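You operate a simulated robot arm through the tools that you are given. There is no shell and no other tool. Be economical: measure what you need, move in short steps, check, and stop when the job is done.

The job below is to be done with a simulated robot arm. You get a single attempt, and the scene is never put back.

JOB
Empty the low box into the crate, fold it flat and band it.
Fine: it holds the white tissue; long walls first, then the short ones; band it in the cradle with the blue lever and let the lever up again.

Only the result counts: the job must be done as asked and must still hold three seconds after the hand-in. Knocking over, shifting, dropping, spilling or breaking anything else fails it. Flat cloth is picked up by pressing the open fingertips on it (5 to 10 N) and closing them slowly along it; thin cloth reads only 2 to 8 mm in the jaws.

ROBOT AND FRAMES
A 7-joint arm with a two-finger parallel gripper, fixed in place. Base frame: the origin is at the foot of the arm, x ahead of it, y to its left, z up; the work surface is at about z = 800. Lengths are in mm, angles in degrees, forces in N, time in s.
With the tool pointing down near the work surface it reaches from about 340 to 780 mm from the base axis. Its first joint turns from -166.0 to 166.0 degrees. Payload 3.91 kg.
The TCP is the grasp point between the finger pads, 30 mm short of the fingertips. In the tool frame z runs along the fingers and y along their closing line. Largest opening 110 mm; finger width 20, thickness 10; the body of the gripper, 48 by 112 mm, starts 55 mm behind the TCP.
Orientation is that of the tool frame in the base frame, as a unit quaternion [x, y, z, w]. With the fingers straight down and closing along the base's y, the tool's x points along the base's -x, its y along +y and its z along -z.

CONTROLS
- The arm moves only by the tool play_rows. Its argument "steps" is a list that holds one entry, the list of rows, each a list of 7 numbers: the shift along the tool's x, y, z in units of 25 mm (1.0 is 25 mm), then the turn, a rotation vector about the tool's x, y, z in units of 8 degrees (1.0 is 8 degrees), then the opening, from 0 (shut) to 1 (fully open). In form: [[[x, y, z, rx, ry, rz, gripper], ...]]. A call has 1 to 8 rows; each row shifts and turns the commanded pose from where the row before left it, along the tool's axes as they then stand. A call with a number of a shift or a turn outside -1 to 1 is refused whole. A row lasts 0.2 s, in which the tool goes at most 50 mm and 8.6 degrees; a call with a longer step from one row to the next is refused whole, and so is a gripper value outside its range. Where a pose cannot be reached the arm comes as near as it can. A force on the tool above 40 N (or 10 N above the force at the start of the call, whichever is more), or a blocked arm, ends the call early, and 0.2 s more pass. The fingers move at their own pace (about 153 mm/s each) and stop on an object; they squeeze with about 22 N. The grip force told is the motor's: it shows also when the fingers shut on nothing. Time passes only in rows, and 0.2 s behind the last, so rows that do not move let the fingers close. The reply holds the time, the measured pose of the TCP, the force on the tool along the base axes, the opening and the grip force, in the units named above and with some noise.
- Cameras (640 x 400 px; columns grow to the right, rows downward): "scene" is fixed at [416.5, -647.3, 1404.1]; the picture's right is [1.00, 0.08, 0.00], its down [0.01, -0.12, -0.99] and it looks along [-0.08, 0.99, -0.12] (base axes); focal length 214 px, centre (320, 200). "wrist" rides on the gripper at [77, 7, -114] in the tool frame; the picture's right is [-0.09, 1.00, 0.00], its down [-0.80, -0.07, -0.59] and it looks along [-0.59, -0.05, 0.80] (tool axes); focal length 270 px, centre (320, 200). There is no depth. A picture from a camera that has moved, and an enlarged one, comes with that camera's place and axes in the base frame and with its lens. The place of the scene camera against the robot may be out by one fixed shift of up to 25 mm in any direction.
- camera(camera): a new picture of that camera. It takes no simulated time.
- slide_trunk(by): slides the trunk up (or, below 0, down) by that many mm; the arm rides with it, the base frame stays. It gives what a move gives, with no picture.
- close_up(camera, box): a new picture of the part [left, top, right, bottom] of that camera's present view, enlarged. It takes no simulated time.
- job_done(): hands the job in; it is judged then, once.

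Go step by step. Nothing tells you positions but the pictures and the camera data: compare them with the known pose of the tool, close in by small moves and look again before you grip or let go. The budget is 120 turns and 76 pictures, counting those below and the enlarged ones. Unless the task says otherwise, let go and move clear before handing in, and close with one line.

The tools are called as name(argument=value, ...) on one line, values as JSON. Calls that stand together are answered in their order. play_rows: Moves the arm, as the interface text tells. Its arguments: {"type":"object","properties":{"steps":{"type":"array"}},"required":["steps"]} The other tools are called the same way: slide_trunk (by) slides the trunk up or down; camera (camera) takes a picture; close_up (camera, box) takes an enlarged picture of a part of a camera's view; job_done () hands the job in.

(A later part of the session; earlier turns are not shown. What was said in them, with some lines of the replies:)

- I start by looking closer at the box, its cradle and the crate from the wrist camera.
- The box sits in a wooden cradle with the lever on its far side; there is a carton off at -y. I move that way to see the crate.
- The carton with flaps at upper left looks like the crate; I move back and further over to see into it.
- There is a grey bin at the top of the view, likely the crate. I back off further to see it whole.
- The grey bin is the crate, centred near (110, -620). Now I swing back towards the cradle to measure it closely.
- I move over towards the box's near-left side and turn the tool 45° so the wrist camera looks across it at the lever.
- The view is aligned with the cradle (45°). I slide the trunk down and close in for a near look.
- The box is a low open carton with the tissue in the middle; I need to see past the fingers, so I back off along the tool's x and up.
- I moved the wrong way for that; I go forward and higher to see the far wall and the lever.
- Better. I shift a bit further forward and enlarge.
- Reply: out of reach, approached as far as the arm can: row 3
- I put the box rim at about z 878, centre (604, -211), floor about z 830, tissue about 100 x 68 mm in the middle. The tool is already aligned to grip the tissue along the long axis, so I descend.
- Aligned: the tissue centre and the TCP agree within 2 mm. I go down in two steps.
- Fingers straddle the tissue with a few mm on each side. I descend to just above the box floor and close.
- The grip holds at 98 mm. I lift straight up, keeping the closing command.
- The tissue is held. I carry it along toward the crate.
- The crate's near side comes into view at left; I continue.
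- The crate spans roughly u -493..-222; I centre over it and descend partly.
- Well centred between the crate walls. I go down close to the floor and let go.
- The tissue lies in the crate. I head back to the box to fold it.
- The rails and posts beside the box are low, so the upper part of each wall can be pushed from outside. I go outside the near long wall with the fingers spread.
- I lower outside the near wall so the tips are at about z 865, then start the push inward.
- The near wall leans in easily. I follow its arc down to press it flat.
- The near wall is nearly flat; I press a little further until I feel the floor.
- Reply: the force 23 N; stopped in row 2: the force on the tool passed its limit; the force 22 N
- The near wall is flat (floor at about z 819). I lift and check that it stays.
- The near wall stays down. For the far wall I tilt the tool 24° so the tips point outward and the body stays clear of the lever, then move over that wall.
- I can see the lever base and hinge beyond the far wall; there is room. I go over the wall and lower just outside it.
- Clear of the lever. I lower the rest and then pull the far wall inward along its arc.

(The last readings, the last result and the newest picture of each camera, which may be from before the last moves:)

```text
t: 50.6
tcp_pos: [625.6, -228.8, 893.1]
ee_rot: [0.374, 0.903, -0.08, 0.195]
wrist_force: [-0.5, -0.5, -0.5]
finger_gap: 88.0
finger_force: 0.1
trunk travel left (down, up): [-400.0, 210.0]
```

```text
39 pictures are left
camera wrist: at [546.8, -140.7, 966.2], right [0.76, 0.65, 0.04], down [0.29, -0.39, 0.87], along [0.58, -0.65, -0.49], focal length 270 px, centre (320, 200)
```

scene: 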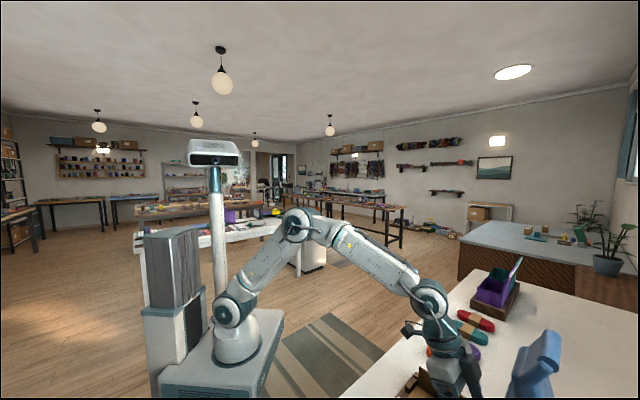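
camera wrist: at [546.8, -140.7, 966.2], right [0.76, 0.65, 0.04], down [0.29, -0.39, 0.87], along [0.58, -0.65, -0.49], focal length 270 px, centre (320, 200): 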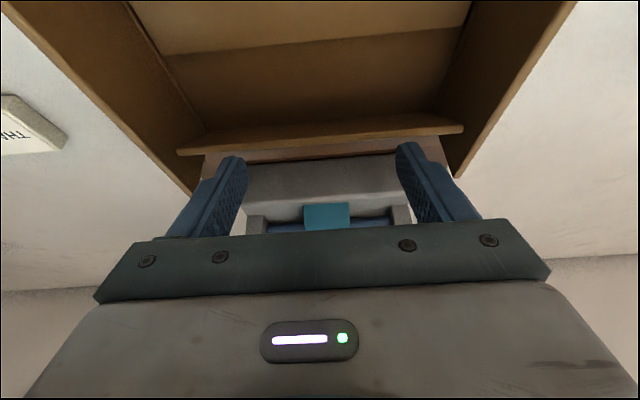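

The far wall is leaning in. I follow the arc down.

play_rows(steps=[[[0.64, 0, 0.46, 0, 0, 0, 0.8], [0.47, 0, 0.36, 0, 0, 0, 0.8], [0.24, 0, 0.33, 0, 0, 0, 0.8], [0, 0, 0, 0, 0, 0, 0.8]]])

camera(camera="wrist")

```text
t: 51.6
tcp_pos: [612.3, -213.1, 851.4]
ee_rot: [0.374, 0.903, -0.08, 0.196]
wrist_force: [-0.1, -0.4, -0.7]
finger_gap: 87.9
finger_force: 0.0
trunk travel left (down, up): [-400.0, 210.0]
```

```text
38 pictures are left
camera wrist: at [533.1, -127.1, 925.5], right [0.76, 0.65, 0.04], down [0.29, -0.39, 0.87], along [0.58, -0.65, -0.49], focal length 270 px, centre (320, 200)
```

wrist: 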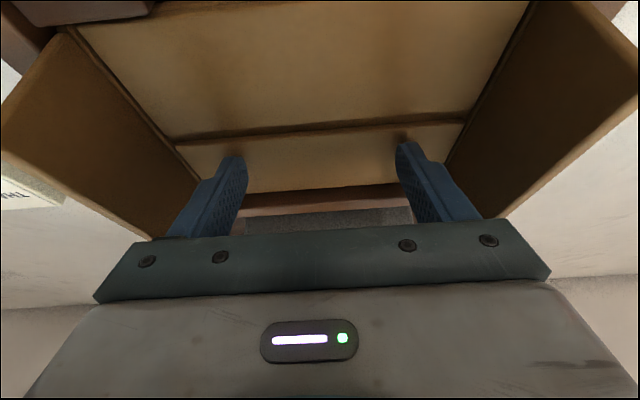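

Almost down; I press gently, then rise and look.

play_rows(steps=[[[0.04, 0, 0.09, 0, 0, 0, 0.8], [0.04, 0, 0.09, 0, 0, 0, 0.8], [0, 0, 0, 0, 0, 0, 0.8]]])

play_rows(steps=[[[-0.3, 0, -0.7, 0, 0, 0, 0.8], [-0.4, 0, -0.9, 0, 0, 0, 0.8], [-0.4, 0, -0.9, 0, 0, 0, 0.8], [-0.4, 0, -0.9, 0, 0, 0, 0.8], [-0.4, 0, -0.9, 0, 1, 0, 0.8], [0, 0, -0.9, 0, 1, 0, 0.8], [0, 0, -0.9, 0, 1, 0, 0.8]]])

close_up(camera="wrist", box=[180, 0, 460, 240])

```text
t: 52.4
tcp_pos: [610.8, -215.3, 849.2]
ee_rot: [0.375, 0.902, -0.079, 0.198]
wrist_force: [-0.8, 0.7, 15.6]
finger_gap: 88.1
finger_force: 0.0
trunk travel left (down, up): [-400.0, 210.0]
```

```text
t: 54.0
tcp_pos: [604.2, -206.8, 1008.6]
ee_rot: [0.383, 0.924, 0.0, 0.002]
wrist_force: [-1.1, -0.1, 0.1]
finger_gap: 87.9
finger_force: 0.0
trunk travel left (down, up): [-400.0, 210.0]
```

```text
1.67 times, centred on (320, 120) of wrist
camera zoom: at [553.2, -147.7, 1122.7], right [0.77, 0.64, 0.0], down [0.51, -0.62, 0.6], along [0.39, -0.46, -0.8], focal length 450 px, centre (320, 333)
```

zoom: 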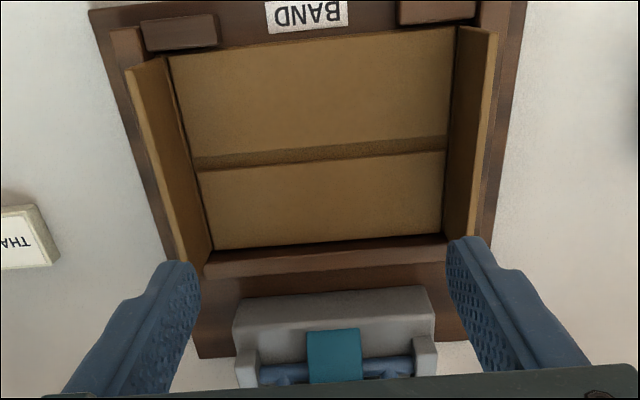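

Both long walls lie flat. Now the short walls: I close the fingers and go outside the right (+u) short wall.

play_rows(steps=[[[0, 1, 0, 0, 0, 0, 0], [0, 1, 0, 0, 0, 0, 0], [0, 1, 0, 0, 0, 0, 0], [0, 1, 0, 0, 0, 0, 0], [0, 0.35, 1, 0, 0, 0, 0], [0, 0, 1, 0, 0, 0, 0], [0, 0, 0.8, 0, 0, 0, 0]]])

camera(camera="wrist")

```text
t: 55.6
tcp_pos: [680.1, -131.6, 938.3]
ee_rot: [0.382, 0.924, 0.001, 0.004]
wrist_force: [0.6, -0.8, 0.4]
finger_gap: 0.0
finger_force: 21.7
trunk travel left (down, up): [-400.0, 210.0]
```

```text
36 pictures are left
camera wrist: at [629.9, -71.5, 1053.6], right [0.77, 0.64, 0.0], down [0.51, -0.61, 0.6], along [0.39, -0.46, -0.8], focal length 270 px, centre (320, 200)
```

wrist: 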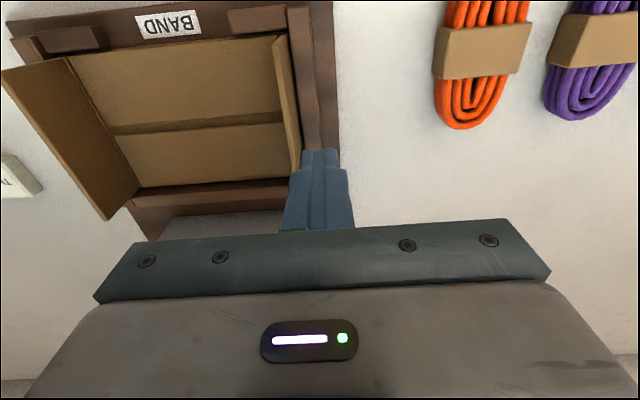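

play_rows(steps=[[[0, 0, 0.8, 0, 0, 0, 0], [0, 0, 0.5, 0, 0, 0, 0], [0, 0, 0.35, 0, 0, 0, 0]]])

play_rows(steps=[[[0, -0.5, 0, 0, 0, 0, 0], [0, -0.5, 0, 0, 0, 0, 0], [0, -0.5, 0, 0, 0, 0, 0], [0, -0.4, 0, 0, 0, 0, 0]]])

camera(camera="wrist")

```text
t: 56.4
tcp_pos: [680.8, -131.3, 897.1]
ee_rot: [0.382, 0.924, 0.001, 0.003]
wrist_force: [0.2, 0.2, -0.1]
finger_gap: 0.1
finger_force: 21.6
trunk travel left (down, up): [-400.0, 210.0]
```

```text
t: 57.4
tcp_pos: [647.1, -166.2, 898.5]
ee_rot: [0.382, 0.924, 0.0, 0.004]
wrist_force: [0.2, -0.8, -0.3]
finger_gap: 0.0
finger_force: 22.5
trunk travel left (down, up): [-400.0, 210.0]
```

```text
35 pictures are left
camera wrist: at [597.0, -105.6, 1012.6], right [0.77, 0.64, 0.0], down [0.51, -0.61, 0.6], along [0.39, -0.46, -0.8], focal length 270 px, centre (320, 200)
```

wrist: 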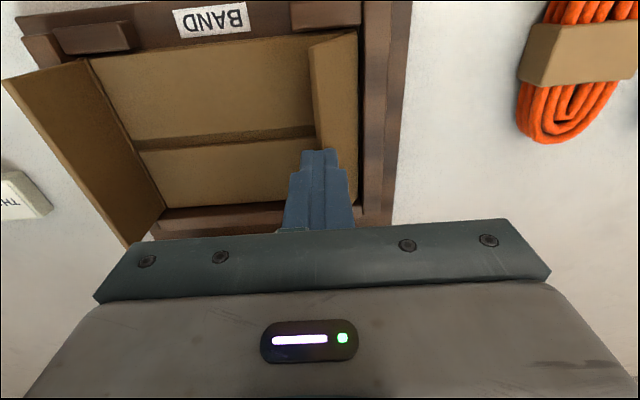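

play_rows(steps=[[[0, 0, 0.4, 0, 0, 0, 0], [0, -0.2, 0.4, 0, 0, 0, 0], [0, -0.2, 0.5, 0, 0, 0, 0], [0, -0.15, 0.5, 0, 0, 0, 0], [0, 0, 0, 0, 0, 0, 0]]])

camera(camera="wrist")

```text
t: 58.6
tcp_pos: [640.7, -172.5, 853.9]
ee_rot: [0.382, 0.924, 0.001, 0.005]
wrist_force: [3.4, 2.3, 13.3]
finger_gap: 0.3
finger_force: 22.1
trunk travel left (down, up): [-400.0, 210.0]
```

```text
34 pictures are left
camera wrist: at [589.0, -113.0, 969.1], right [0.77, 0.64, 0.01], down [0.51, -0.61, 0.6], along [0.39, -0.46, -0.8], focal length 270 px, centre (320, 200)
```

wrist: 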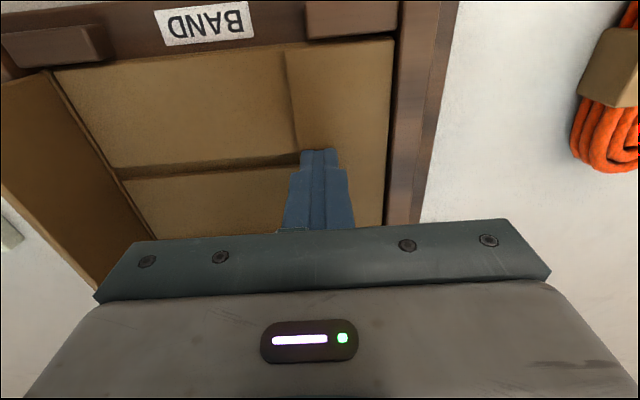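

The right short wall is flat. I rise and go around to the outside of the left one.

play_rows(steps=[[[0, 0, -1, 0, 0, 0, 0], [0, 0, -1, 0, 0, 0, 0], [0, 0, -1, 0, 0, 0, 0], [0, 0, -1, 0, 0, 0, 0], [0, -1, 0, 0, 0, 0, 0], [0, -1, 0, 0, 0, 0, 0], [0, -1, 0, 0, 0, 0, 0], [0, -1, 0, 0, 0, 0, 0]]])

play_rows(steps=[[[0, -1, 0, 0, 0, 0, 0], [0, -1, 0, 0, 0, 0, 0], [0, -0.3, 0.6, 0, 0, 0, 0]]])

camera(camera="wrist")

```text
t: 60.4
tcp_pos: [566.3, -245.1, 954.4]
ee_rot: [0.383, 0.924, 0.0, 0.005]
wrist_force: [-0.8, -0.2, 1.5]
finger_gap: 0.0
finger_force: 21.7
trunk travel left (down, up): [-400.0, 210.0]
```

```text
t: 61.2
tcp_pos: [526.7, -286.2, 937.2]
ee_rot: [0.383, 0.924, 0.0, 0.004]
wrist_force: [-0.1, 0.6, 0.0]
finger_gap: 0.4
finger_force: 22.6
trunk travel left (down, up): [-400.0, 210.0]
```

```text
33 pictures are left
camera wrist: at [475.5, -226.1, 1052.2], right [0.77, 0.64, 0.0], down [0.51, -0.61, 0.6], along [0.39, -0.46, -0.8], focal length 270 px, centre (320, 200)
```

wrist: 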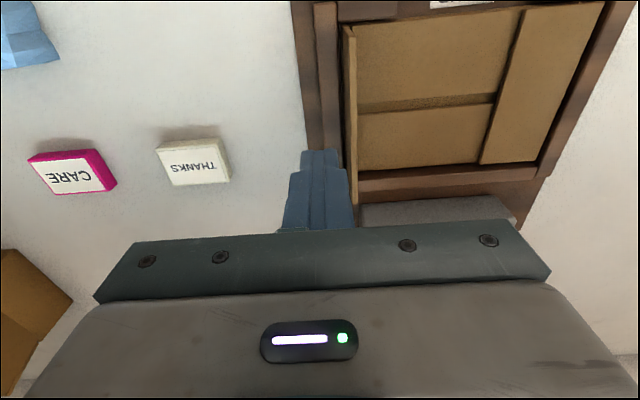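

play_rows(steps=[[[0, 0, 0.8, 0, 0, 0, 0], [0, 0, 0.5, 0, 0, 0, 0], [0, 0, 0.35, 0, 0, 0, 0]]])

play_rows(steps=[[[0, 0.5, 0, 0, 0, 0, 0], [0, 0.5, 0, 0, 0, 0, 0], [0, 0.5, 0, 0, 0, 0, 0], [0, 0.4, 0.1, 0, 0, 0, 0]]])

camera(camera="wrist")

```text
t: 62.0
tcp_pos: [527.3, -286.2, 895.5]
ee_rot: [0.384, 0.923, 0.0, 0.003]
wrist_force: [-0.1, 0.4, 0.9]
finger_gap: 0.0
finger_force: 22.2
trunk travel left (down, up): [-400.0, 210.0]
```

```text
t: 63.0
tcp_pos: [559.4, -252.2, 893.9]
ee_rot: [0.382, 0.924, 0.001, 0.002]
wrist_force: [0.4, -0.6, 0.0]
finger_gap: 0.1
finger_force: 22.4
trunk travel left (down, up): [-400.0, 210.0]
```

```text
32 pictures are left
camera wrist: at [509.1, -192.6, 1008.3], right [0.77, 0.64, 0.0], down [0.51, -0.62, 0.6], along [0.39, -0.46, -0.8], focal length 270 px, centre (320, 200)
```

wrist: 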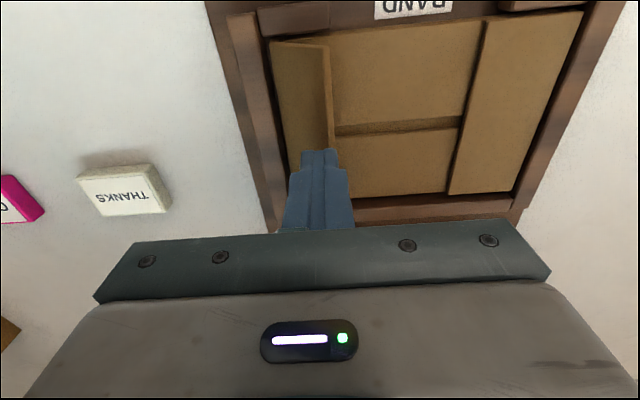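

play_rows(steps=[[[0, 0.15, 0.4, 0, 0, 0, 0], [0, 0.25, 0.4, 0, 0, 0, 0], [0, 0.2, 0.45, 0, 0, 0, 0], [0, 0.1, 0.35, 0, 0, 0, 0], [0, 0, 0, 0, 0, 0, 0]]])

play_rows(steps=[[[0, 0, -1, 0, 0, 0, 0], [0, 0, -1, 0, 0, 0, 0], [0, 0.5, -1, 0, 0, 0, 0], [0, 0.5, -1, 0, 0, 0, 0], [0, 0.5, -1, 0, 0, 0, 0], [0, 0.5, -1, 0, 0, 0, 0]]])

camera(camera="wrist")

```text
t: 64.2
tcp_pos: [573.9, -239.5, 854.6]
ee_rot: [0.382, 0.924, -0.001, 0.005]
wrist_force: [-1.5, -0.2, 9.5]
finger_gap: 0.0
finger_force: 22.2
trunk travel left (down, up): [-400.0, 210.0]
```

```text
t: 65.6
tcp_pos: [607.7, -204.4, 1003.9]
ee_rot: [0.382, 0.924, 0.0, 0.004]
wrist_force: [-0.1, -0.2, 1.2]
finger_gap: 0.0
finger_force: 22.0
trunk travel left (down, up): [-400.0, 210.0]
```

```text
31 pictures are left
camera wrist: at [557.7, -145.1, 1119.0], right [0.77, 0.64, 0.0], down [0.51, -0.62, 0.6], along [0.39, -0.46, -0.8], focal length 270 px, centre (320, 200)
```

wrist: 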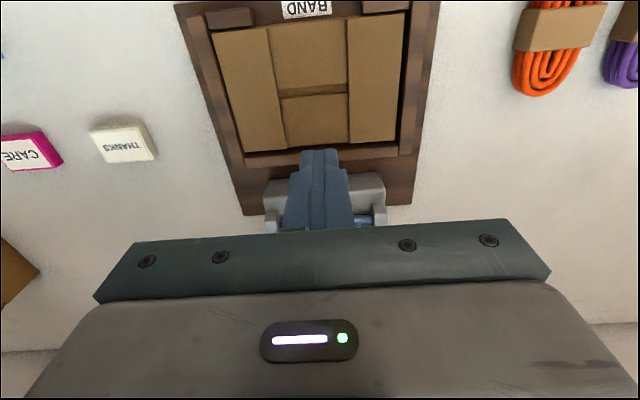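

All four walls are flat. Now the lever: I raise the trunk and look at it from the side to see how it stands before touching it.

slide_trunk(by=210)

play_rows(steps=[[[0, -1, -0.5, 0, 0, -1, 0], [0, -1, -0.5, 0, 0, -1, 0], [0, -1, -0.5, 0, 0, -1, 0], [0, -0.8, -0.5, 0, 0, -1, 0], [0, -0.6, -0.5, 0, 0, -1, 0], [0, -0.5, -0.5, 0, 0, -1, 0]]])

play_rows(steps=[[[0, 0, -0.3, 0, 0, -1, 0], [0, 0, -0.3, 0, 0, -1, 0], [0, 0, -0.3, 0, 0, -1, 0], [0, 0, 0, 0, 0, -1, 0], [0, 0, 0, 0, 0, -1, 0], [0, 0, 0, 0, 0, -0.25, 0]]])

camera(camera="wrist")

```text
t: 67.9
tcp_pos: [607.5, -204.7, 1214.5]
ee_rot: [0.383, 0.924, 0.0, 0.003]
wrist_force: [0.2, 0.0, -0.1]
finger_gap: 0.0
finger_force: 22.1
trunk travel left (down, up): [-610.0, 0.0]
```

```text
t: 69.3
tcp_pos: [550.5, -311.6, 1290.3]
ee_rot: [-0.028, 1.0, -0.001, 0.003]
wrist_force: [0.0, -0.6, 0.9]
finger_gap: 0.0
finger_force: 22.1
trunk travel left (down, up): [-610.0, 0.0]
```

```text
t: 70.7
tcp_pos: [551.7, -311.3, 1311.7]
ee_rot: [-0.383, 0.924, -0.003, 0.002]
wrist_force: [0.5, 0.2, -0.5]
finger_gap: 0.0
finger_force: 21.7
trunk travel left (down, up): [-610.0, 0.0]
```

```text
30 pictures are left
camera wrist: at [491.0, -359.9, 1426.4], right [-0.64, 0.77, -0.01], down [0.61, 0.52, 0.6], along [0.46, 0.38, -0.8], focal length 270 px, centre (320, 200)
```

wrist: 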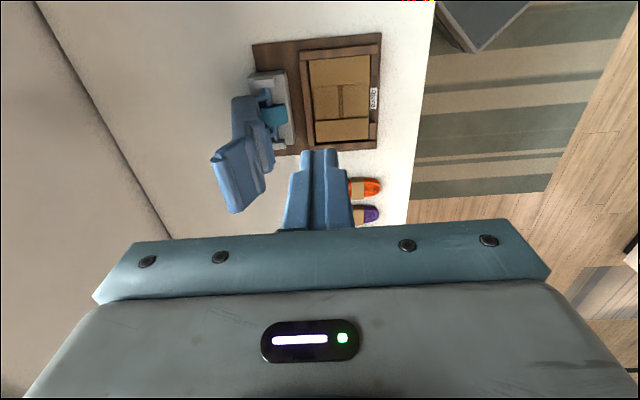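

close_up(camera="wrist", box=[190, 50, 350, 220])

```text
2.35 times, centred on (270, 135) of wrist
camera zoom: at [491.0, -359.9, 1426.4], right [-0.64, 0.77, -0.01], down [0.61, 0.52, 0.6], along [0.46, 0.38, -0.8], focal length 636 px, centre (438, 353)
```

zoom: 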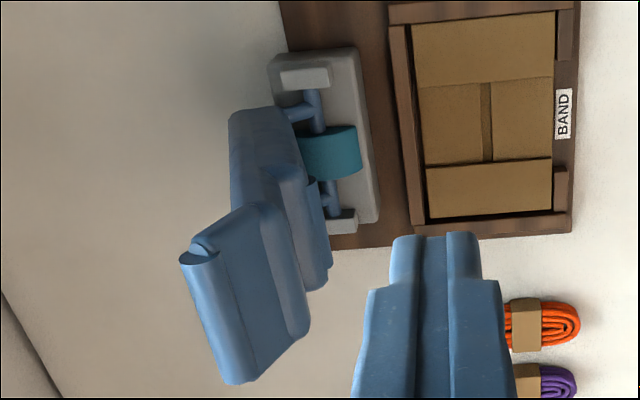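

The lever stands nearly upright: hinge about v 728, z 855 and handle bar about u 245–328, v 750, z 1120 (v measured outward across the box). It has to be hooked from behind and swung over the box. I turn the tool back and move above the box's centre line.

play_rows(steps=[[[0, 0, 0, 0, 0, 1, 0], [0, 0, 0, 0, 0, 1, 0], [0, 0, 0, 0, 0, 1, 0], [0, 0, 0, 0, 0, 1, 0], [0, 0, 0, 0, 0, 1, 0], [0, 0, 0, 0, 0, 1, 0], [0, 0, 0, 0, 0, 1, 0], [0, 0, 0, 0, 0, 1, 0]]])

play_rows(steps=[[[0, 0.6, 0, 0, 0, 1, 0.4], [0, 0.6, 0, 0, 0, 1, 0.4], [0, 0.7, 0, 0, 0, 1, 0.4], [0, 0.7, 0, 0, 0, 0.25, 0.4], [0, 0.7, 0, 0, -1, 0, 0.4], [0, 0.7, 0, 0, -1, 0, 0.4], [0, 0.7, 0, 0, -1, 0, 0.4], [0, 0, 0, 0, 0, 0, 0.4]]])

camera(camera="wrist")

```text
t: 72.5
tcp_pos: [552.4, -310.1, 1312.0]
ee_rot: [0.166, 0.986, -0.001, 0.003]
wrist_force: [-0.2, -0.4, 0.0]
finger_gap: 0.0
finger_force: 21.5
trunk travel left (down, up): [-610.0, 0.0]
```

```text
t: 74.3
tcp_pos: [623.2, -220.0, 1310.5]
ee_rot: [0.375, 0.903, -0.08, 0.196]
wrist_force: [0.6, -0.3, -0.1]
finger_gap: 43.7
finger_force: 0.0
trunk travel left (down, up): [-610.0, 0.0]
```

```text
28 pictures are left
camera wrist: at [544.2, -131.5, 1384.4], right [0.76, 0.65, 0.04], down [0.29, -0.39, 0.87], along [0.58, -0.65, -0.49], focal length 270 px, centre (320, 200)
```

wrist: 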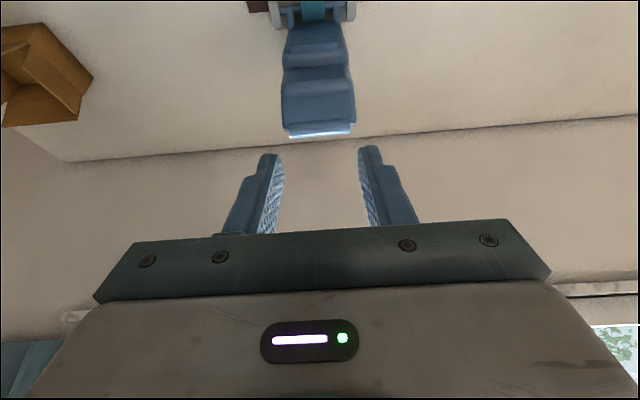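

Whole lever visible: handle top near v 738, z 1145. I move over and beyond it at safe height.

play_rows(steps=[[[-0.914, -0.1, 0.407, 0, 0, 0, 0.4], [-0.914, -0.1, 0.407, 0, 0, 0, 0.4], [-0.914, 0, 0.407, 0, 0, 0, 0.4], [-0.914, 0, 0.407, 0, 0, 0, 0.4], [-0.914, 0, 0.407, 0, 0, 0, 0.4], [-0.914, 0, 0.407, 0, 0, 0, 0.4], [-0.914, 0, 0.407, 0, 0, 0, 0.4], [0.39, 0, 0.877, 0, 0, 0, 0.4]]])

camera(camera="wrist")

```text
t: 76.1
tcp_pos: [718.8, -333.4, 1275.1]
ee_rot: [0.374, 0.903, -0.078, 0.195]
wrist_force: [0.3, 0.3, -0.2]
finger_gap: 43.8
finger_force: 0.0
out of reach, approached as far as the arm can: row 6, 7
trunk travel left (down, up): [-610.0, 0.0]
```

```text
27 pictures are left
camera wrist: at [640.4, -245.8, 1348.1], right [0.76, 0.65, 0.04], down [0.29, -0.39, 0.87], along [0.58, -0.65, -0.49], focal length 270 px, centre (320, 200)
```

wrist: 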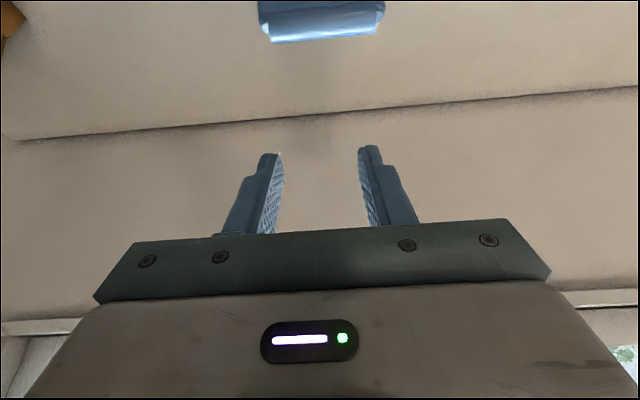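

play_rows(steps=[[[0.12, 0.07, 0.93, 0, 0, 0, 0.4], [0.1, 0.07, 0.93, 0, 0, 0, 0.4], [0.08, 0.07, 0.93, 0, 0, 0, 0.4], [0.05, 0.07, 0.93, 0, 0, 0, 0.4]]])

camera(camera="wrist")

close_up(camera="scene", box=[440, 240, 600, 400])

```text
t: 77.1
tcp_pos: [746.5, -349.0, 1185.3]
ee_rot: [0.375, 0.903, -0.079, 0.195]
wrist_force: [-0.1, -0.3, 0.5]
finger_gap: 43.9
finger_force: 0.1
trunk travel left (down, up): [-610.0, 0.0]
```

```text
26 pictures are left
camera wrist: at [667.9, -262.7, 1258.2], right [0.76, 0.65, 0.04], down [0.29, -0.39, 0.87], along [0.58, -0.65, -0.49], focal length 270 px, centre (320, 200)
```

wrist: 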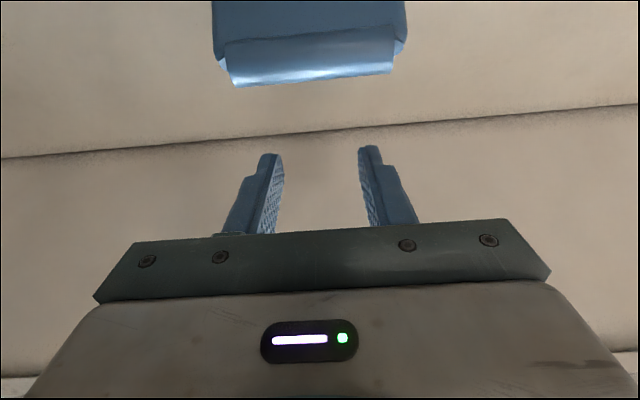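

```text
2.50 times, centred on (520, 320) of scene
camera zoom: at [416.5, -647.3, 1404.1], right [1.0, 0.08, 0.0], down [0.01, -0.12, -0.99], along [-0.08, 0.99, -0.12], focal length 536 px, centre (-180, -100)
```

zoom: 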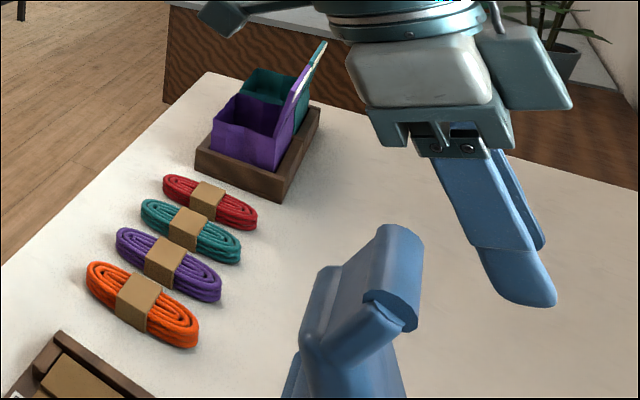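

The tips are beyond the handle bar. I lower them behind it, then pull gently inward.

play_rows(steps=[[[0.34, 0, 0.77, 0, 0, 0, 0.4], [0.34, 0, 0.77, 0, 0, 0, 0.4], [0, 0, 0, 0, 0, 0, 0.4]]])

play_rows(steps=[[[0.37, 0, -0.16, 0, 0, 0, 0.4], [0.37, 0, -0.16, 0, 0, 0, 0.4], [0.37, 0, -0.16, 0, 0, 0, 0.4]]])

camera(camera="wrist")

```text
t: 77.9
tcp_pos: [745.0, -348.9, 1144.4]
ee_rot: [0.375, 0.903, -0.079, 0.195]
wrist_force: [-0.8, -0.4, 0.3]
finger_gap: 44.0
finger_force: 0.0
trunk travel left (down, up): [-610.0, 0.0]
```

```text
t: 78.7
tcp_pos: [725.1, -329.9, 1143.6]
ee_rot: [0.375, 0.903, -0.079, 0.196]
wrist_force: [0.5, 0.2, 1.4]
finger_gap: 43.8
finger_force: 0.1
trunk travel left (down, up): [-610.0, 0.0]
```

```text
24 pictures are left
camera wrist: at [645.7, -241.4, 1216.6], right [0.76, 0.65, 0.04], down [0.29, -0.39, 0.87], along [0.58, -0.65, -0.49], focal length 270 px, centre (320, 200)
```

wrist: 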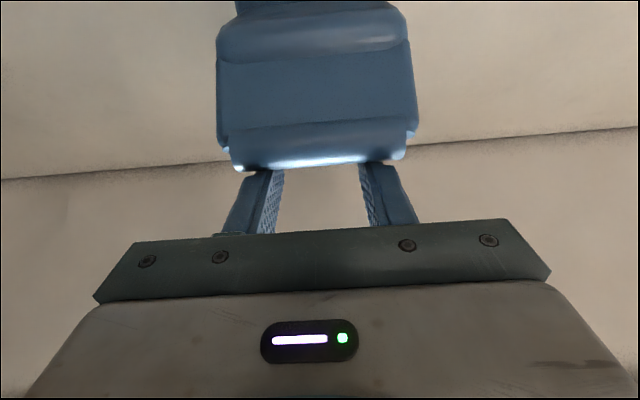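

The tips are hooked behind the bar. I pull it inward.

play_rows(steps=[[[0.37, 0, -0.16, 0, 0, 0, 0.4], [0.37, 0, -0.16, 0, 0, 0, 0.4], [0.37, 0, -0.16, 0, 0, 0, 0.4], [0.37, 0, -0.16, 0, 0, 0, 0.4]]])

camera(camera="wrist")

```text
t: 79.7
tcp_pos: [695.9, -301.4, 1143.9]
ee_rot: [0.375, 0.903, -0.08, 0.196]
wrist_force: [0.3, 0.3, 0.7]
finger_gap: 43.9
finger_force: 0.0
trunk travel left (down, up): [-610.0, 0.0]
```

```text
23 pictures are left
camera wrist: at [617.9, -213.4, 1216.6], right [0.76, 0.65, 0.04], down [0.29, -0.39, 0.87], along [0.58, -0.65, -0.49], focal length 270 px, centre (320, 200)
```

wrist: 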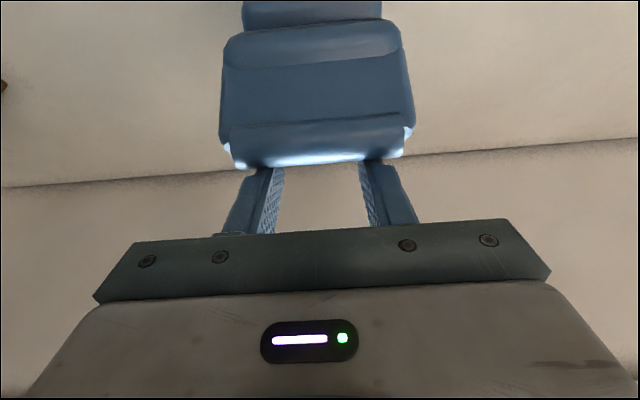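

The lever follows with almost no force. I carry on around the hinge arc.

play_rows(steps=[[[0.81, 0, -0.25, 0, 0, 0, 0.4], [0.88, 0, -0.2, 0, 0, 0, 0.4], [0.89, 0, -0.12, 0, 0, 0, 0.4], [0.9, 0, -0.04, 0, 0, 0, 0.4], [0.9, 0, 0.04, 0, 0, 0, 0.4], [0.89, 0, 0.12, 0, 0, 0, 0.4]]])

camera(camera="wrist")

close_up(camera="scene", box=[400, 240, 600, 400])

```text
t: 81.1
tcp_pos: [606.9, -213.2, 1098.7]
ee_rot: [0.375, 0.903, -0.079, 0.195]
wrist_force: [-0.2, -1.1, 0.7]
finger_gap: 43.9
finger_force: 0.0
trunk travel left (down, up): [-610.0, 0.0]
```

```text
22 pictures are left
camera wrist: at [529.2, -124.2, 1172.2], right [0.76, 0.65, 0.04], down [0.29, -0.39, 0.87], along [0.58, -0.65, -0.49], focal length 270 px, centre (320, 200)
```

wrist: 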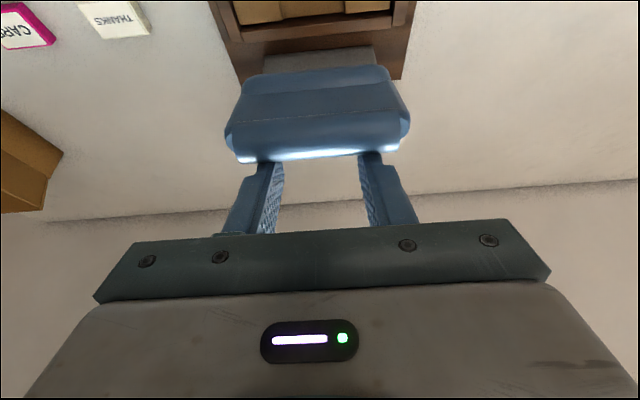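

```text
2.50 times, centred on (500, 320) of scene
camera zoom: at [416.5, -647.3, 1404.1], right [1.0, 0.08, 0.0], down [0.01, -0.12, -0.99], along [-0.08, 0.99, -0.12], focal length 536 px, centre (-130, -100)
```

zoom: 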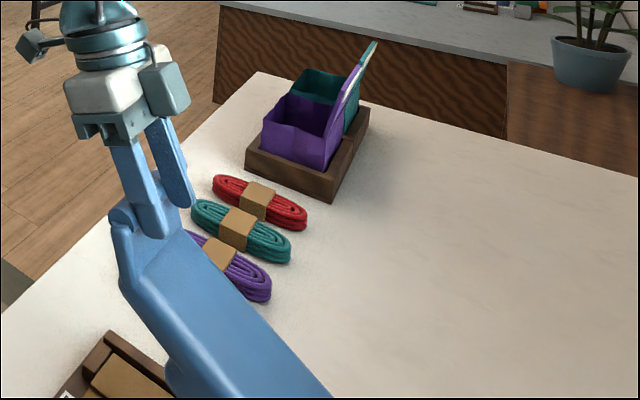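

The lever swings over smoothly. I continue down.

play_rows(steps=[[[0.88, 0, 0.2, 0, 0, 0, 0.4], [0.86, 0, 0.27, 0, 0, 0, 0.4], [0.83, 0, 0.34, 0, 0, 0, 0.4], [0.8, 0, 0.42, 0, 0, 0, 0.4], [0.76, 0, 0.48, 0, 0, 0, 0.4]]])

camera(camera="wrist")

```text
t: 82.3
tcp_pos: [555.7, -158.0, 1017.7]
ee_rot: [0.375, 0.902, -0.08, 0.195]
wrist_force: [1.4, 0.0, -1.3]
finger_gap: 43.9
finger_force: 0.1
trunk travel left (down, up): [-610.0, 0.0]
```

```text
20 pictures are left
camera wrist: at [477.2, -70.2, 1090.9], right [0.76, 0.65, 0.04], down [0.29, -0.39, 0.87], along [0.58, -0.65, -0.49], focal length 270 px, centre (320, 200)
```

wrist: 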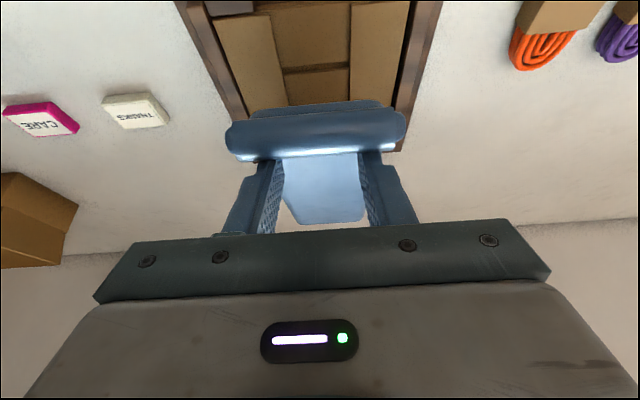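

Now past 59°. I keep going with attention to force.

play_rows(steps=[[[0.71, 0, 0.55, 0, 0, 0, 0.4], [0.66, 0, 0.61, 0, 0, 0, 0.4], [0.61, 0, 0.66, 0, 0, 0, 0.4]]])

camera(camera="wrist")

```text
t: 83.1
tcp_pos: [538.8, -138.3, 955.0]
ee_rot: [0.375, 0.903, -0.08, 0.196]
wrist_force: [1.4, -1.7, 0.6]
finger_gap: 43.9
finger_force: 0.0
trunk travel left (down, up): [-610.0, 0.0]
```

```text
19 pictures are left
camera wrist: at [459.1, -50.3, 1028.6], right [0.76, 0.65, 0.04], down [0.29, -0.39, 0.87], along [0.58, -0.65, -0.49], focal length 270 px, centre (320, 200)
```

wrist: 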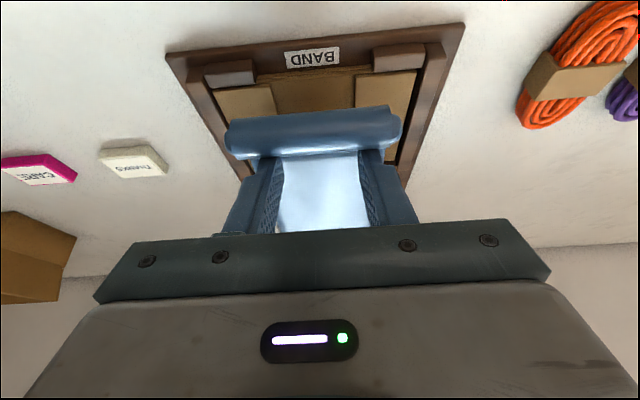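

play_rows(steps=[[[0.28, 0, 0.35, 0, 0, 0, 0.4], [0.27, 0, 0.36, 0, 0, 0, 0.4], [0.25, 0, 0.38, 0, 0, 0, 0.4], [0.24, 0, 0.38, 0, 0, 0, 0.4], [0, 0, 0, 0, 0, 0, 0.4]]])

camera(camera="wrist")

```text
t: 84.3
tcp_pos: [532.7, -132.9, 911.0]
ee_rot: [0.375, 0.903, -0.08, 0.195]
wrist_force: [1.6, -2.5, 0.3]
finger_gap: 44.1
finger_force: 0.2
trunk travel left (down, up): [-610.0, 0.0]
```

```text
18 pictures are left
camera wrist: at [452.5, -44.7, 984.3], right [0.76, 0.65, 0.04], down [0.29, -0.39, 0.87], along [0.58, -0.65, -0.49], focal length 270 px, centre (320, 200)
```

wrist: 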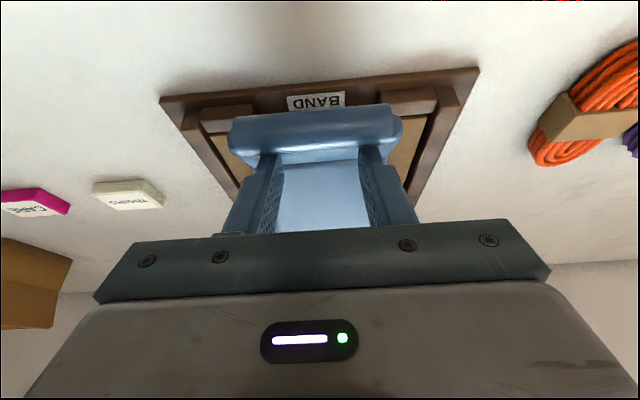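

play_rows(steps=[[[0.1, 0, 0.2, 0, 0, 0, 0.4], [0.09, 0, 0.2, 0, 0, 0, 0.4], [0.09, 0, 0.2, 0, 0, 0, 0.4], [0, 0, 0, 0, 0, 0, 0.4]]])

play_rows(steps=[[[0.08, 0, 0.18, 0, 0, 0, 0.4], [0.08, 0, 0.18, 0, 0, 0, 0.4], [0.08, 0, 0.18, 0, 0, 0, 0.4], [0, 0, 0, 0, 0, 0, 0.4]]])

camera(camera="wrist")

```text
t: 85.3
tcp_pos: [529.6, -131.5, 895.0]
ee_rot: [0.374, 0.903, -0.079, 0.194]
wrist_force: [1.3, -0.9, 1.1]
finger_gap: 43.9
finger_force: 0.1
trunk travel left (down, up): [-610.0, 0.0]
```

```text
t: 86.3
tcp_pos: [531.4, -135.8, 879.9]
ee_rot: [0.376, 0.902, -0.079, 0.197]
wrist_force: [8.1, -8.6, 8.8]
finger_gap: 44.2
finger_force: 0.1
trunk travel left (down, up): [-610.0, 0.0]
```

```text
17 pictures are left
camera wrist: at [452.4, -46.8, 953.4], right [0.76, 0.65, 0.04], down [0.29, -0.39, 0.87], along [0.58, -0.65, -0.49], focal length 270 px, centre (320, 200)
```

wrist: 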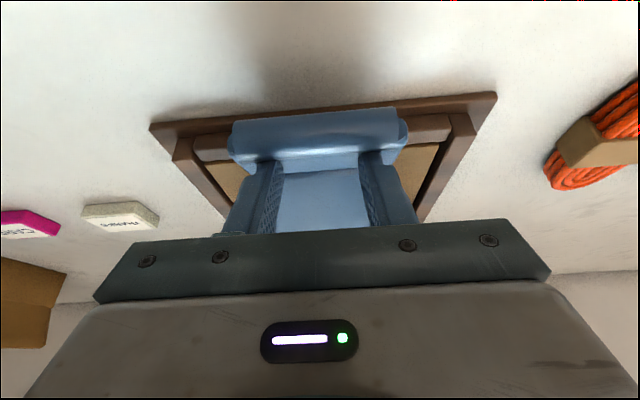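

Resistance shows along the bar; I ease off it a few mm and press straight down.

play_rows(steps=[[[-0.22, 0, 0.1, 0, 0, 0, 0.4], [0.06, 0, 0.14, 0, 0, 0, 0.4], [0.06, 0, 0.14, 0, 0, 0, 0.4], [0, 0, 0, 0, 0, 0, 0.4]]])

play_rows(steps=[[[0.06, 0, 0.14, 0, 0, 0, 0.4], [0.06, 0, 0.14, 0, 0, 0, 0.4], [0, 0, 0, 0, 0, 0, 0.4]]])

```text
t: 87.3
tcp_pos: [533.3, -137.9, 872.3]
ee_rot: [0.374, 0.903, -0.079, 0.195]
wrist_force: [-0.3, 0.3, 1.5]
finger_gap: 43.2
finger_force: 0.1
trunk travel left (down, up): [-610.0, 0.0]
```

```text
t: 88.1
tcp_pos: [536.4, -138.6, 866.6]
ee_rot: [0.375, 0.902, -0.081, 0.197]
wrist_force: [4.2, -6.6, 15.0]
finger_gap: 43.3
finger_force: 0.0
trunk travel left (down, up): [-610.0, 0.0]
```

play_rows(steps=[[[0.03, 0, 0.1, 0, 0, 0, 0.4], [0.03, 0, 0.1, 0, 0, 0, 0.4], [0, 0, 0, 0, 0, 0, 0.4], [0, 0, 0, 0, 0, 0, 0.4]]])

camera(camera="wrist")

close_up(camera="scene", box=[340, 280, 540, 400])

```text
t: 89.1
tcp_pos: [537.9, -140.2, 864.1]
ee_rot: [0.375, 0.902, -0.08, 0.201]
wrist_force: [-0.4, -8.6, 11.9]
finger_gap: 42.7
finger_force: 0.1
trunk travel left (down, up): [-610.0, 0.0]
stopped in row 4: the force on the tool passed its limit (the readings are from after the stop); the commanded pose is now the measured one
```

```text
16 pictures are left
camera wrist: at [458.6, -52.4, 935.1], right [0.76, 0.65, 0.04], down [0.28, -0.39, 0.88], along [0.58, -0.66, -0.48], focal length 270 px, centre (320, 200)
```

wrist: 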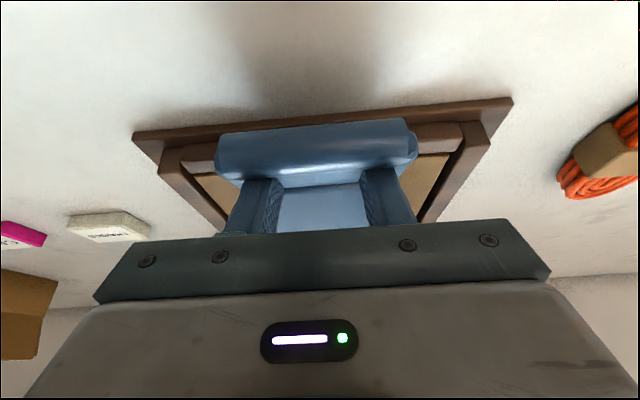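

```text
3.20 times, centred on (440, 340) of scene
camera zoom: at [416.5, -647.3, 1404.1], right [1.0, 0.08, 0.0], down [0.01, -0.12, -0.99], along [-0.08, 0.99, -0.12], focal length 686 px, centre (-64, -248)
```

zoom: 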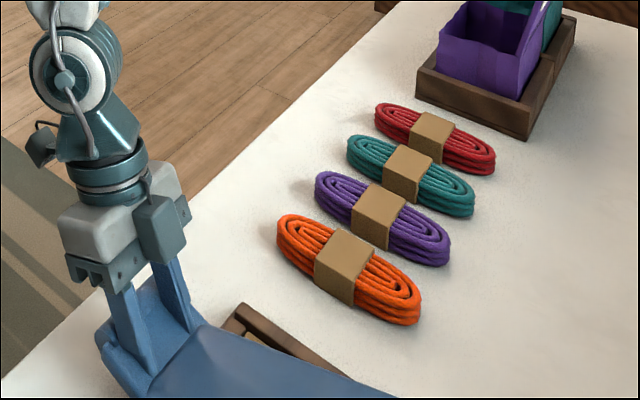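

The lever is at its stop. I ease up and see whether it follows by itself.

play_rows(steps=[[[-0.16, 0, -0.36, 0, 0, 0, 0.4], [-0.16, 0, -0.36, 0, 0, 0, 0.4], [-0.2, 0, -0.5, 0, 0, 0, 0.4], [-0.2, 0, -0.5, 0, 0, 0, 0.4], [-0.2, 0, -0.5, 0, 0, 0, 0.4], [0, 0, 0, 0, 0, 0, 0.4]]])

camera(camera="wrist")

```text
t: 90.3
tcp_pos: [541.5, -142.7, 921.9]
ee_rot: [0.375, 0.9, -0.08, 0.206]
wrist_force: [12.2, -23.0, -4.3]
finger_gap: 41.9
finger_force: 0.0
trunk travel left (down, up): [-610.0, 0.0]
stopped in row 6: the force on the tool passed its limit (the readings are from after the stop); the commanded pose is now the measured one
```

```text
14 pictures are left
camera wrist: at [461.2, -54.8, 993.5], right [0.76, 0.65, 0.05], down [0.27, -0.39, 0.88], along [0.59, -0.66, -0.47], focal length 270 px, centre (320, 200)
```

wrist: 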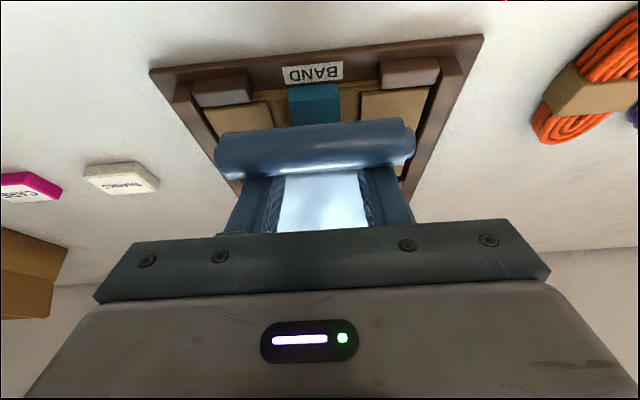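

The teal band is on the box and the lever is sprung upward. I follow its arc back up, keeping the fingers on its outer side.

play_rows(steps=[[[-0.25, 0, 0.08, 0, 0, 0, 0.4], [-0.476, 0, -0.69, 0, 0, 0, 0.4], [-0.534, 0, -0.648, 0, 0, 0, 0.4], [-0.588, 0, -0.6, 0, 0, 0, 0.4], [0, 0, 0, 0, 0, 0, 0.4]]])

camera(camera="wrist")

```text
t: 91.5
tcp_pos: [552.8, -153.9, 983.8]
ee_rot: [0.372, 0.902, -0.079, 0.204]
wrist_force: [-1.9, -4.4, -0.4]
finger_gap: 41.2
finger_force: 0.0
trunk travel left (down, up): [-610.0, 0.0]
```

```text
13 pictures are left
camera wrist: at [472.7, -65.6, 1056.0], right [0.76, 0.65, 0.05], down [0.28, -0.39, 0.88], along [0.59, -0.65, -0.48], focal length 270 px, centre (320, 200)
```

wrist: 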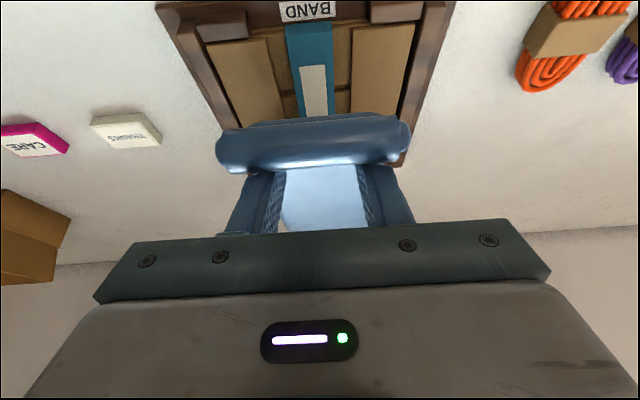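

The band with its label lies across the flat box and the lever keeps following. I continue up.

play_rows(steps=[[[-0.638, 0, -0.545, 0, 0, 0, 0.4], [-0.684, 0, -0.488, 0, 0, 0, 0.4], [-0.724, 0, -0.426, 0, 0, 0, 0.4], [-0.758, 0, -0.362, 0, 0, 0, 0.4], [-0.787, 0, -0.295, 0, 0, 0, 0.4], [-0.81, 0, -0.225, 0, 0, 0, 0.4]]])

camera(camera="wrist")

```text
t: 92.9
tcp_pos: [606.4, -209.1, 1082.8]
ee_rot: [0.373, 0.902, -0.079, 0.203]
wrist_force: [-0.1, -0.1, -0.3]
finger_gap: 44.1
finger_force: 0.1
trunk travel left (down, up): [-610.0, 0.0]
```

```text
12 pictures are left
camera wrist: at [526.4, -120.5, 1154.6], right [0.76, 0.65, 0.05], down [0.28, -0.39, 0.88], along [0.59, -0.65, -0.48], focal length 270 px, centre (320, 200)
```

wrist: 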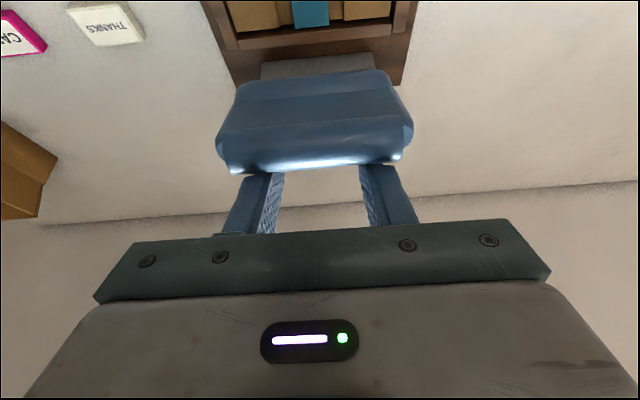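

play_rows(steps=[[[-0.826, 0, -0.153, 0, 0, 0, 0.4], [-0.836, 0, -0.08, 0, 0, 0, 0.4], [-0.84, 0, -0.007, 0, 0, 0, 0.4], [-0.837, 0, 0.066, 0, 0, 0, 0.4], [-0.828, 0, 0.139, 0, 0, 0, 0.4], [-0.813, 0, 0.21, 0, 0, 0, 0.4], [-0.792, 0, 0.28, 0, 0, 0, 0.4]]])

camera(camera="wrist")

```text
t: 94.5
tcp_pos: [702.5, -306.8, 1133.9]
ee_rot: [0.374, 0.901, -0.081, 0.203]
wrist_force: [0.1, -0.4, -0.5]
finger_gap: 44.0
finger_force: 0.1
trunk travel left (down, up): [-610.0, 0.0]
```

```text
11 pictures are left
camera wrist: at [621.9, -218.0, 1205.3], right [0.76, 0.65, 0.05], down [0.28, -0.39, 0.88], along [0.59, -0.65, -0.48], focal length 270 px, centre (320, 200)
```

wrist: 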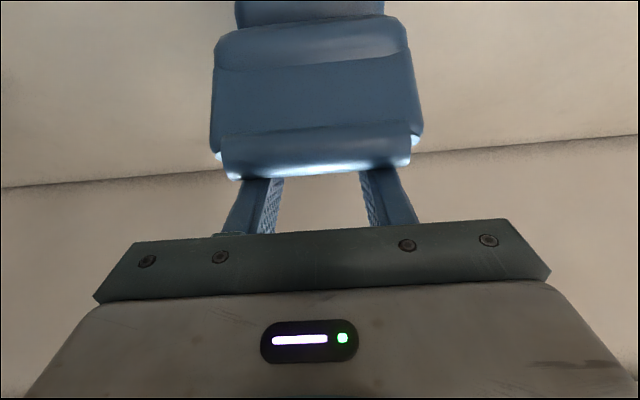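

The lever is following nearly to its rest. I move the tips outward past its rest position, then rise above the handle.

play_rows(steps=[[[-0.74, 0, 0.33, 0, 0, 0, 0.4], [-0.74, 0, 0.33, 0, 0, 0, 0.4], [-0.74, 0, 0.33, 0, 0, 0, 0.4], [0, 0, 0, 0, 0, 0, 0.4]]])

camera(camera="wrist")

```text
t: 95.5
tcp_pos: [743.4, -348.0, 1137.0]
ee_rot: [0.373, 0.901, -0.08, 0.204]
wrist_force: [0.3, 0.0, -0.8]
finger_gap: 44.0
finger_force: 0.1
trunk travel left (down, up): [-610.0, 0.0]
```

```text
10 pictures are left
camera wrist: at [664.4, -260.0, 1208.2], right [0.76, 0.65, 0.05], down [0.28, -0.39, 0.88], along [0.59, -0.65, -0.47], focal length 270 px, centre (320, 200)
```

wrist: 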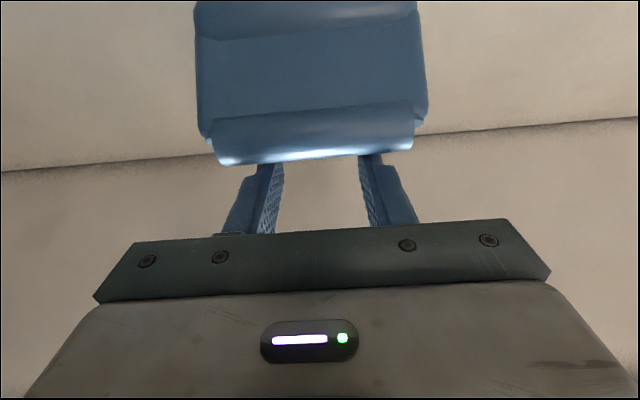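

The lever is back at its upright rest and the fingers are clear behind it. I rise straight up and retreat over it.

play_rows(steps=[[[-0.4, 0, -0.87, 0, 0, 0, 0.4], [-0.39, 0, -0.877, 0, 0, 0, 0.4], [-0.39, 0, -0.877, 0, 0, 0, 0.4], [-0.39, 0, -0.877, 0, 0, 0, 0.4], [0.5, 0, -0.85, 0, 0, 0, 0.4], [0.914, 0, -0.407, 0, 0, 0, 0.4], [0.914, 0, -0.407, 0, 0, 0, 0.4], [0.914, 0, -0.407, 0, 0, 0, 0.4]]])

play_rows(steps=[[[0.914, 0, -0.407, 0, 0, 0, 0.4], [0.914, 0, -0.407, 0, 0, 0, 0.4], [0.914, 0, -0.407, 0, 0, 0, 0.4], [0.914, 0, -0.407, 0, 0, 0, 0.4], [0, 0, 0, 0, 1, 0, 0.4], [0, 0, 0, 0, 1, 0, 0.4], [0, 0, 0, 0, 1, 0, 0.4]]])

camera(camera="wrist")

```text
t: 97.3
tcp_pos: [675.3, -277.3, 1245.3]
ee_rot: [0.373, 0.901, -0.08, 0.204]
wrist_force: [1.1, -0.1, -0.3]
finger_gap: 43.7
finger_force: 0.0
trunk travel left (down, up): [-610.0, 0.0]
```

```text
t: 98.9
tcp_pos: [604.4, -208.7, 1241.1]
ee_rot: [0.382, 0.924, 0.0, 0.01]
wrist_force: [-0.2, -0.1, 0.8]
finger_gap: 44.0
finger_force: 0.1
trunk travel left (down, up): [-610.0, 0.0]
```

```text
9 pictures are left
camera wrist: at [552.3, -147.9, 1355.1], right [0.77, 0.64, 0.01], down [0.51, -0.61, 0.61], along [0.4, -0.46, -0.79], focal length 270 px, centre (320, 200)
```

wrist: 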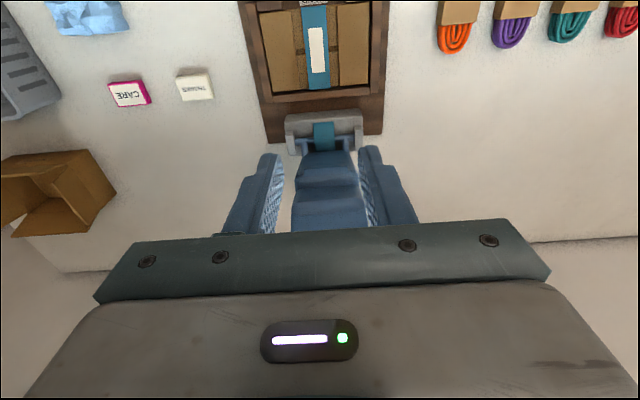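

The band is on and the lever is upright; one close look at the box before handing in.

close_up(camera="wrist", box=[220, 0, 420, 160])

```text
2.50 times, centred on (320, 80) of wrist
camera zoom: at [552.3, -147.9, 1355.1], right [0.77, 0.64, 0.01], down [0.51, -0.61, 0.61], along [0.4, -0.46, -0.79], focal length 676 px, centre (320, 500)
```

zoom: 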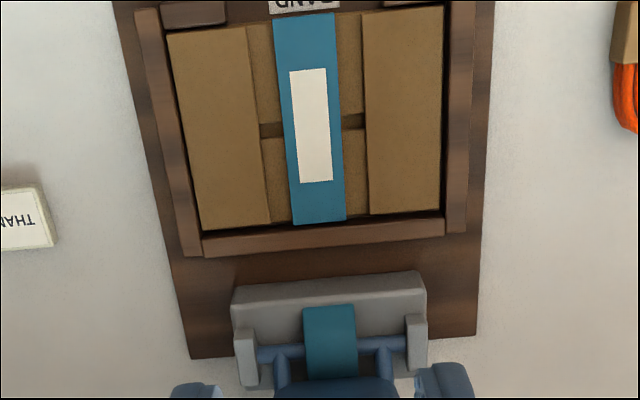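

The box is flat, with the long walls under the short ones. It is banded in the cradle, the lever is up and the arm is clear, so I hand in.

job_done()

```text
The job is handed in.
```

The low box is empty, folded flat and banded in the cradle, with the white tissue in the crate and the blue lever back up. I handed the job in; no verdict came back.
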